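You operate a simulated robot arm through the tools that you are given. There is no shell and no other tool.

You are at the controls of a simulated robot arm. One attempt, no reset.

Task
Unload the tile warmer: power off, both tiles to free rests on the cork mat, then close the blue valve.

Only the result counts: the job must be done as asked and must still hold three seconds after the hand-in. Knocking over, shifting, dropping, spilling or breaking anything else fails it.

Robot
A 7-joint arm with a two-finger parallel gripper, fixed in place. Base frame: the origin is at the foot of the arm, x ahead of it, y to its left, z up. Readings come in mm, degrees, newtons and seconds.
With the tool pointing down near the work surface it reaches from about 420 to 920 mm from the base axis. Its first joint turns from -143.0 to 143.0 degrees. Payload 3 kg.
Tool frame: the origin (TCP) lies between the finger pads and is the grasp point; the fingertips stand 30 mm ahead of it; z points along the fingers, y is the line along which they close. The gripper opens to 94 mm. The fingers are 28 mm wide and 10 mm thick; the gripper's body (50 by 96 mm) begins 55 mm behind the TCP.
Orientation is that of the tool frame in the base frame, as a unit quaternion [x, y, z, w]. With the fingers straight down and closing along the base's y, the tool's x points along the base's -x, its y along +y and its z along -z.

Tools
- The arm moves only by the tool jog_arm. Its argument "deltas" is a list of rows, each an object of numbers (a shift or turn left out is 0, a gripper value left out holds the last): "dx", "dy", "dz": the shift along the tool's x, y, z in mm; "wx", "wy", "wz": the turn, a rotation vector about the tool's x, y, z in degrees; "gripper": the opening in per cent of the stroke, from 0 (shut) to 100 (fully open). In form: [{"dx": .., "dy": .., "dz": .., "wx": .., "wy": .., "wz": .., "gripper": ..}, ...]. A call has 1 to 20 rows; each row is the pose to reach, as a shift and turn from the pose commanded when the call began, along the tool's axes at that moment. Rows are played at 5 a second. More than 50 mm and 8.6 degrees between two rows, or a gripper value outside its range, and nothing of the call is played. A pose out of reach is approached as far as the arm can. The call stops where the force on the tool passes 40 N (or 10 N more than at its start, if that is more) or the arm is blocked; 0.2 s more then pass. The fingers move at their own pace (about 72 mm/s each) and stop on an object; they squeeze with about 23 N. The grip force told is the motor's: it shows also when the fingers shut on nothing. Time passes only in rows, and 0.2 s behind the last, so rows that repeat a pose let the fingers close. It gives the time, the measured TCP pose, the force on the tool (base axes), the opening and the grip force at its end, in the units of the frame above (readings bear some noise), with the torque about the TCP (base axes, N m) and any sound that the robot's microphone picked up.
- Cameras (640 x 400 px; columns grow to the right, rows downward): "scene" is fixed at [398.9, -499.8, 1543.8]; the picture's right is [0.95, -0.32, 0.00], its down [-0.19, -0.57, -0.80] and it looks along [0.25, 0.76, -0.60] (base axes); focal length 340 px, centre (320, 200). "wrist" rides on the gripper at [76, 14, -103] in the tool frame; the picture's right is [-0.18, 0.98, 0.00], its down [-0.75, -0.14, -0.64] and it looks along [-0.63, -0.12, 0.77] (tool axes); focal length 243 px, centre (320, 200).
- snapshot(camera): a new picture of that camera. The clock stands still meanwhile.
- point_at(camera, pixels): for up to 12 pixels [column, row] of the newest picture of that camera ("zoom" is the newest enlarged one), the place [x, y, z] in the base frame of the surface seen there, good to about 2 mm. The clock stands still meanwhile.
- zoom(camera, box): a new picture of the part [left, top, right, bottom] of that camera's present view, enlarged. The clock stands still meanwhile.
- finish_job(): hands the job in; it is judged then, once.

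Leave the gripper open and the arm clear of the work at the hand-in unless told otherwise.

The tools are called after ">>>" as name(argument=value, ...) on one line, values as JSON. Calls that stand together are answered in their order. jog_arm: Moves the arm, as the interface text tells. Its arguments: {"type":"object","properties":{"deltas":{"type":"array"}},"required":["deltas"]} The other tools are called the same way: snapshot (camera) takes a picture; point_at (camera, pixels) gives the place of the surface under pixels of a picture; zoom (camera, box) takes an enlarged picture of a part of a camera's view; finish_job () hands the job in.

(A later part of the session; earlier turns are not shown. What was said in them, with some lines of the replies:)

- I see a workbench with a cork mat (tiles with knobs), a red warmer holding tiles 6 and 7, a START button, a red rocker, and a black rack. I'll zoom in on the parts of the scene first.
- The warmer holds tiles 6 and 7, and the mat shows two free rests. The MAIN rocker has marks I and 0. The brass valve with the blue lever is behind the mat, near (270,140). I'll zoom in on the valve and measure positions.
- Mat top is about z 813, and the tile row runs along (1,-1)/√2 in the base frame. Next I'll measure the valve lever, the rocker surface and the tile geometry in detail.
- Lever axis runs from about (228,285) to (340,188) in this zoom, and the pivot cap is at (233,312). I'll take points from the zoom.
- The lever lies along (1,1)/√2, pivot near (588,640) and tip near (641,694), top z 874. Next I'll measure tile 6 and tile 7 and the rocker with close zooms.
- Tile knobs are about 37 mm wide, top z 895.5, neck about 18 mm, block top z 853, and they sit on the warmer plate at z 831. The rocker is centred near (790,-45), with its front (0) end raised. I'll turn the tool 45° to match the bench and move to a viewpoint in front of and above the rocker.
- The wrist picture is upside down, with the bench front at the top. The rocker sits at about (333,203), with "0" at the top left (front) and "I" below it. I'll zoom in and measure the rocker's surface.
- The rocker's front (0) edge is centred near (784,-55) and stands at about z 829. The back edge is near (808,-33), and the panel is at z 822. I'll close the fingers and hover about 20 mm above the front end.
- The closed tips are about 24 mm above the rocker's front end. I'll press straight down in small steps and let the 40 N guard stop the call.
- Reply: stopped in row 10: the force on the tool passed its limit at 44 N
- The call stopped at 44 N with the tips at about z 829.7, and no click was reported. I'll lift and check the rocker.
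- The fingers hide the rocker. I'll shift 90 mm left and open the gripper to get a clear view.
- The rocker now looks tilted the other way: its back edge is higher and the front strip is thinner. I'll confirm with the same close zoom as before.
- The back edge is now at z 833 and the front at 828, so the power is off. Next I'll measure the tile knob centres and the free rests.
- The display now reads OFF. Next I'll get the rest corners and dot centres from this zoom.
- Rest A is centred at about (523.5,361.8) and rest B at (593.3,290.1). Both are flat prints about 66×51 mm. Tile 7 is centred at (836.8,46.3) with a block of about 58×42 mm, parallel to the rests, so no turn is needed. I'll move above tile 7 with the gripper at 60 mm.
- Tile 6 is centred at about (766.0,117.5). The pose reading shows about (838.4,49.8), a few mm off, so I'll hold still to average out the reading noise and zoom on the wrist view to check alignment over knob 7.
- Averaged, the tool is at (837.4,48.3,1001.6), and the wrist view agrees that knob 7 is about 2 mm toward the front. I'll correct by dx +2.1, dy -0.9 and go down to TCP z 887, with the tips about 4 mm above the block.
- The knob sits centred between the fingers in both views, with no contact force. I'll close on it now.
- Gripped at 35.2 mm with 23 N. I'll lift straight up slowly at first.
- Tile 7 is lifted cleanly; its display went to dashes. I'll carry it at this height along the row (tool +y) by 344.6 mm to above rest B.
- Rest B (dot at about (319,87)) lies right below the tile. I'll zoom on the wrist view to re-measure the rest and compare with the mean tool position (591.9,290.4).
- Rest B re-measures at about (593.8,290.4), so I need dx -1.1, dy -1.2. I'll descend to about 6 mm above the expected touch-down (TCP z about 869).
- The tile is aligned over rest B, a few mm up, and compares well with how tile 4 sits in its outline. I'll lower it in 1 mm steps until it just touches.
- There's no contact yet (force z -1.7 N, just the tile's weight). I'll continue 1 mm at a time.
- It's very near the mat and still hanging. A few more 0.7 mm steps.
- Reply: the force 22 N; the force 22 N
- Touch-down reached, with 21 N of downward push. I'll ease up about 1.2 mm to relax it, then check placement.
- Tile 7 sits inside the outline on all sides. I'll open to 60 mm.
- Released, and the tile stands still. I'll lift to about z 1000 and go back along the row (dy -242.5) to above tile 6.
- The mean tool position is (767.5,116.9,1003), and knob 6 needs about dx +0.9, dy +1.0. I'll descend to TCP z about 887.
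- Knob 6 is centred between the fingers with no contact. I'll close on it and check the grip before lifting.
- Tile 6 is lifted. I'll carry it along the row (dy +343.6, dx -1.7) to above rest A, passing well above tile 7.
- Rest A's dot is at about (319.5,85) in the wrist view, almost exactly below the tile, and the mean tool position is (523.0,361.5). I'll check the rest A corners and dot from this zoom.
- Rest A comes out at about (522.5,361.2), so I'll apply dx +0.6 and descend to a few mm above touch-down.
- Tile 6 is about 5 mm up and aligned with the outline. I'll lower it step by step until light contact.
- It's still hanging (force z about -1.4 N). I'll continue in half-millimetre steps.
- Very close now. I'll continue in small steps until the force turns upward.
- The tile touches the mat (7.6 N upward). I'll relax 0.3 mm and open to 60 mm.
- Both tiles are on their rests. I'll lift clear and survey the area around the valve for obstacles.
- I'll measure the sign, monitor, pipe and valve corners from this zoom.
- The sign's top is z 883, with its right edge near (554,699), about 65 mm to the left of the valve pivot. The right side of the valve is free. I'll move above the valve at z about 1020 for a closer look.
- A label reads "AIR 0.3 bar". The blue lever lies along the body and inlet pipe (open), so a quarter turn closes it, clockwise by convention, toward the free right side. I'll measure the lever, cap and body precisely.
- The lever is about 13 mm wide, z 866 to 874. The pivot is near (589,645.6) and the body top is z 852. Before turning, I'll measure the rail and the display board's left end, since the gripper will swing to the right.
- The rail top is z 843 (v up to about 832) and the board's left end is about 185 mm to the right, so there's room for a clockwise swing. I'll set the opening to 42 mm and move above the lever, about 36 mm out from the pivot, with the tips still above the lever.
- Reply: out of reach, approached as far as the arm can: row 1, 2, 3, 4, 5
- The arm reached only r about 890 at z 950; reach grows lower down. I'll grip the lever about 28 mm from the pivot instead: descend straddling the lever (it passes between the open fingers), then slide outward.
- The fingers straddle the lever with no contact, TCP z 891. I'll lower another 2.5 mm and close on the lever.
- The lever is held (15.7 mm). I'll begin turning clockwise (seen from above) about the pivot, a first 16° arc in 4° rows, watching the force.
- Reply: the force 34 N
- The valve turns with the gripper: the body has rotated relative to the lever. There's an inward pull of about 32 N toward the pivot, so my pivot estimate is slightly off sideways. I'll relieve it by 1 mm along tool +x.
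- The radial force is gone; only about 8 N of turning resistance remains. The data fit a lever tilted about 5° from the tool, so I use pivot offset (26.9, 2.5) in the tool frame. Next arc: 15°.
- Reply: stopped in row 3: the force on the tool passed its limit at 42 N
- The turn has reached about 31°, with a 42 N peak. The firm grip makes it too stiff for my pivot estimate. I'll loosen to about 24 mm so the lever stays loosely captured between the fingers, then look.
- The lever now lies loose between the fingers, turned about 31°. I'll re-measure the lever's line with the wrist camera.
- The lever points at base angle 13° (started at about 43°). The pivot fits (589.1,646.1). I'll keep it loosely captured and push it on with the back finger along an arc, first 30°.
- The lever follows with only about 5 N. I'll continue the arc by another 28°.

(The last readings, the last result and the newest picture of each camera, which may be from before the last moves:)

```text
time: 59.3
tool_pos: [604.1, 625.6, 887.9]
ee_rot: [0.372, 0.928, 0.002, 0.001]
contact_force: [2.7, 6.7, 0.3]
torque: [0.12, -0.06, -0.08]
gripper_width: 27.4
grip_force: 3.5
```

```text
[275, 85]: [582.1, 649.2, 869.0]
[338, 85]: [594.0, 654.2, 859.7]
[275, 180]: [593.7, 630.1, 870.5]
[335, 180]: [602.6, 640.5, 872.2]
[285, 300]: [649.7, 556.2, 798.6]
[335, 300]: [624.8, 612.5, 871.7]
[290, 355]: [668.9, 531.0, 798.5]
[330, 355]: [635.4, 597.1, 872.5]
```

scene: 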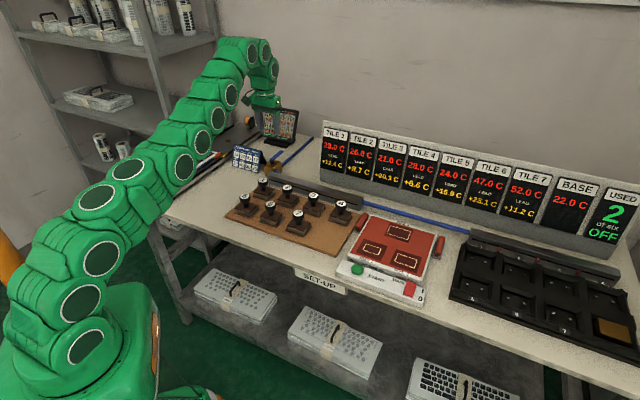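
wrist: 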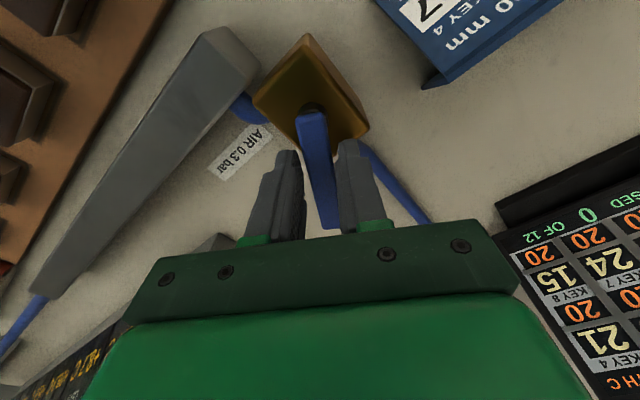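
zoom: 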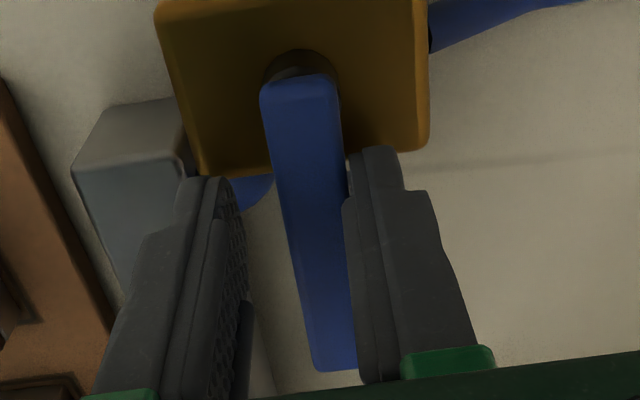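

The lever now points at about base -45°, close to a quarter turn. I'll push a little further in small steps to feel for the end stop.

>>> jog_arm(deltas=[{"dx": 0.3, "dy": -1.5, "wz": 2}, {"dx": 0.6, "dy": -3, "wz": 3}, {"dx": 0.8, "dy": -4, "wz": 4}, {"dx": 0.8, "dy": -4, "wz": 4}])

>>> zoom(camera="scene", box=[225, 110, 315, 180])

>>> zoom(camera="wrist", box=[250, 80, 410, 240])

```text
time: 60.3
tool_pos: [600.4, 623.7, 887.0]
ee_rot: [0.404, 0.915, 0.003, 0.003]
contact_force: [10.9, 20.3, 2.2]
torque: [0.27, -0.21, 0.46]
gripper_width: 36.2
grip_force: 11.1
```

```text
5.71 times, centred on (270, 145) of scene
```

zoom: 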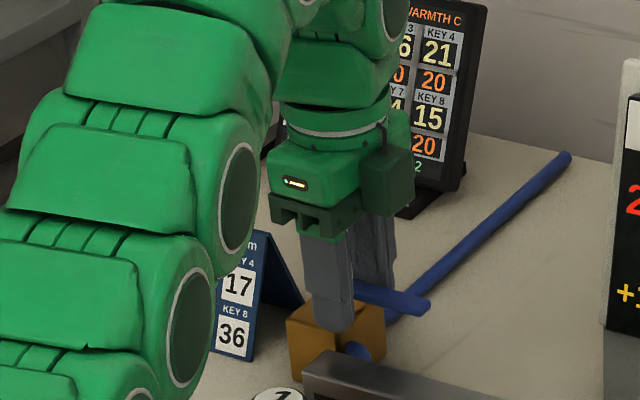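

```text
2.50 times, centred on (330, 160) of wrist
```

zoom: 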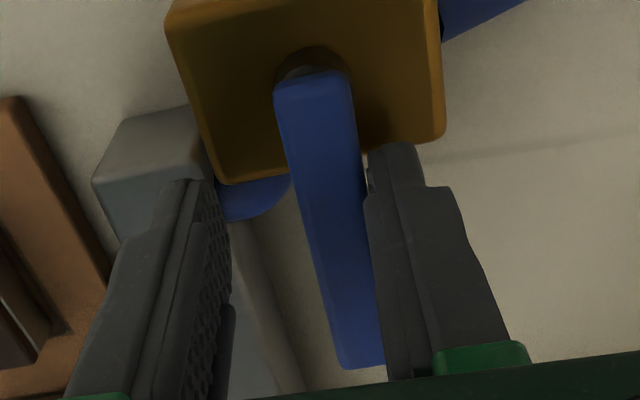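

The force rose to 23 N and the lever didn't move further, so it's at its stop, square across the body. I'll open the fingers in place (they move away from the lever on both sides), then lift straight up.

>>> jog_arm(deltas=[{"gripper": 50}, {"gripper": 64}, {"gripper": 64}])

>>> zoom(camera="wrist", box=[240, 70, 420, 250])

```text
time: 61.1
tool_pos: [599.4, 623.6, 886.9]
ee_rot: [0.405, 0.914, 0.002, 0.002]
contact_force: [0.6, 0.1, -0.4]
torque: [0.01, -0.03, 0.01]
gripper_width: 60.1
grip_force: 0.1
```

```text
2.22 times, centred on (330, 160) of wrist
```

zoom: 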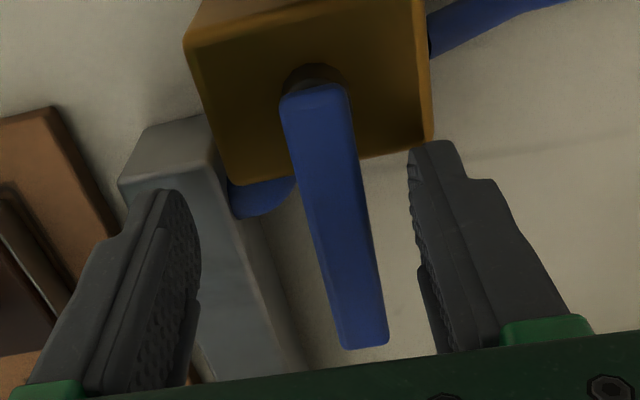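

The lever stays put and the fingers are clear on both sides. I'll lift straight up, slowly at first.

>>> jog_arm(deltas=[{"dz": -5}, {"dz": -15}, {"dz": -30}, {"dz": -50}, {"dz": -75}, {"dz": -100}, {"dz": -115}, {"dz": -115}])

>>> snapshot(camera="wrist")

>>> zoom(camera="scene", box=[225, 110, 315, 180])

```text
time: 62.9
tool_pos: [598.8, 621.6, 1003.4]
ee_rot: [0.403, 0.915, 0.003, 0.001]
contact_force: [-0.7, 0.1, -0.6]
torque: [-0.01, -0.03, 0.02]
gripper_width: 60.1
grip_force: 0.0
```

```text
taken
```

wrist: 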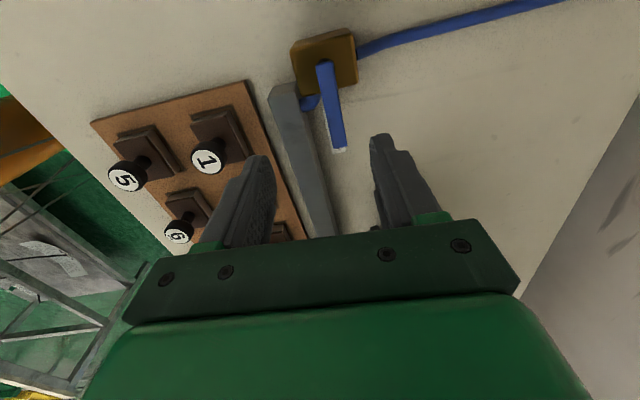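

```text
5.71 times, centred on (270, 145) of scene
```

zoom: 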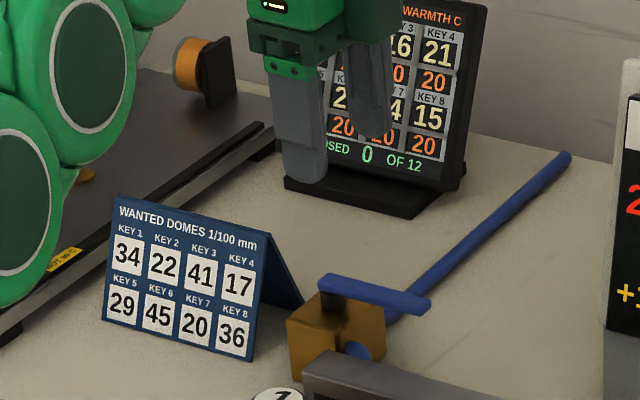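

The lever now stands across the pipe, and the sign, pipe and monitor are unmoved. I'll retract inward and up, turning the wrist back, to get clear of the work.

>>> jog_arm(deltas=[{"dx": -7, "dy": -29, "dz": -10, "wz": -5}, {"dx": -15, "dy": -62, "dz": -25, "wz": -11}, {"dx": -23, "dy": -95, "dz": -42, "wz": -17}, {"dx": -31, "dy": -128, "dz": -60, "wz": -23}, {"dx": -39, "dy": -161, "dz": -78, "wz": -29}, {"dx": -47, "dy": -194, "dz": -95, "wz": -35}, {"dx": -55, "dy": -227, "dz": -112, "wz": -41}, {"dx": -63, "dy": -260, "dz": -127, "wz": -47}, {"dx": -63, "dy": -260, "dz": -127, "wz": -47, "gripper": 100}])

>>> snapshot(camera="scene")

>>> zoom(camera="scene", box=[225, 160, 365, 260])

>>> zoom(camera="scene", box=[330, 205, 440, 310])

>>> zoom(camera="scene", box=[225, 110, 315, 180])

```text
time: 64.9
tool_pos: [450.0, 398.3, 1128.5]
ee_rot: [0.006, 1.0, 0.002, 0.003]
contact_force: [0.6, -0.7, 0.3]
torque: [-0.01, 0.02, -0.01]
gripper_width: 94.0
grip_force: 0.1
```

```text
taken
```

scene: 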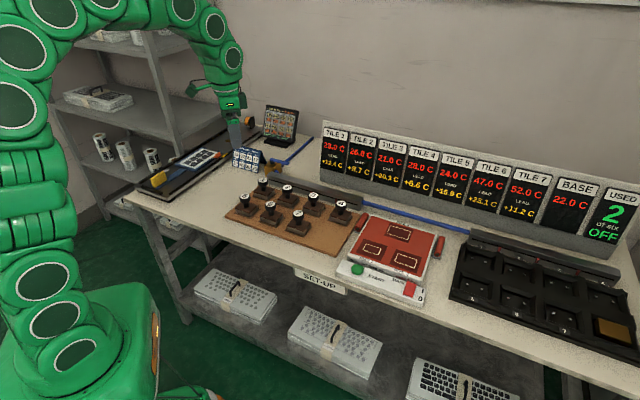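

```text
4.00 times, centred on (295, 210) of scene
```

zoom: 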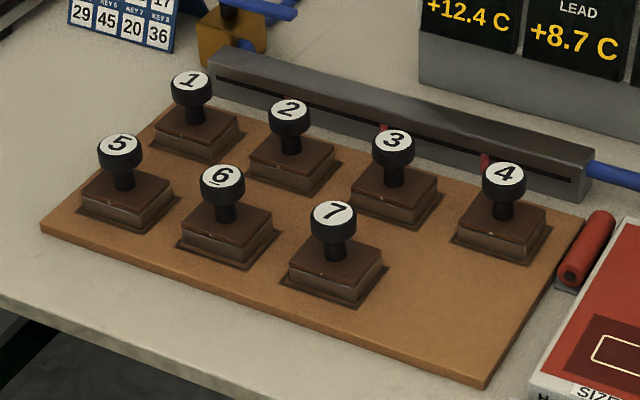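

```text
3.81 times, centred on (385, 258) of scene
```

zoom: 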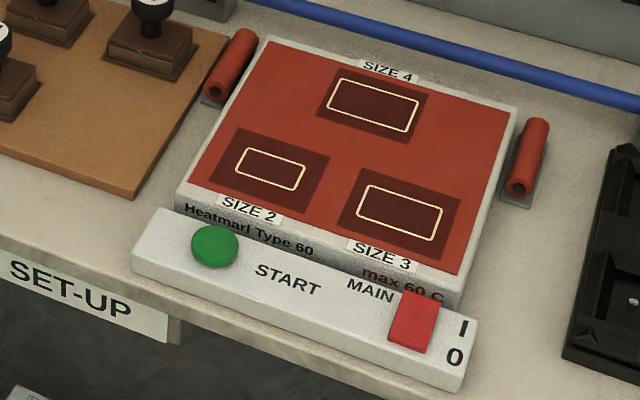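

```text
5.71 times, centred on (270, 145) of scene
```

zoom: 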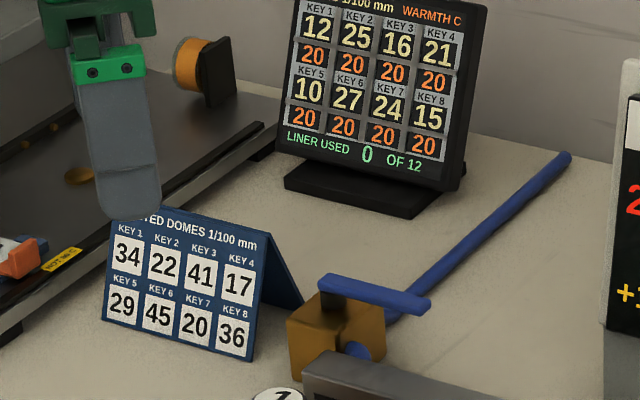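

Everything looks in place: display OFF, rocker at 0, both tiles on the mat, valve crosswise. I'll check the tile outlines once more up close.

>>> zoom(camera="scene", box=[262, 195, 326, 240])

>>> point_at(camera="zoom", pixels=[[80, 100], [270, 140], [215, 205], [110, 190], [360, 260], [460, 290], [545, 225], [390, 185]])

```text
8.89 times, centred on (294, 218) of scene
```

zoom: 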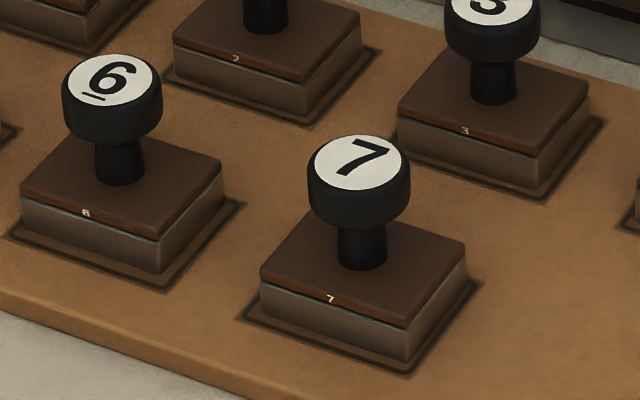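

```text
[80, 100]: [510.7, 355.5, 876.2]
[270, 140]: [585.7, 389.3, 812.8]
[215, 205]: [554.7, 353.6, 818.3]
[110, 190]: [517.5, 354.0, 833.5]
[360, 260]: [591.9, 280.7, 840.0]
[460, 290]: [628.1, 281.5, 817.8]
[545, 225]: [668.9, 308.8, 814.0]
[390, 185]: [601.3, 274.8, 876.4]
```

Both tiles sit flat and fully inside their rest outlines. The power is off, the blue valve is closed against its stop, the gripper is open and the arm is clear at z 1128. I'm handing the job in.

>>> finish_job()

```text
The job is handed in.
```

The tile warmer is unloaded and I've handed the job in; I don't have the judge's result.

- **Power:** the MAIN rocker is pressed to 0, and the display changed from READY to OFF.
- **Tiles:** tiles 6 and 7 are on the two free rests of the cork mat. Tile 6 is next to tile 5, and tile 7 is next to tile 6. Both sit flat and fully inside the rest outlines.
- **Blue valve:** I turned the lever a quarter turn clockwise until it stopped, so it now sits square across the pipe. I found no open/closed mark on the valve, so I took closed to be crosswise to the pipe.

The first attempt at the lever, with a firm grip, stopped at the force limit about a third of the way round. I finished the turn by pushing with a loosened grip. In the last pictures nothing else looked moved, the gripper was open and the arm was clear of the bench.
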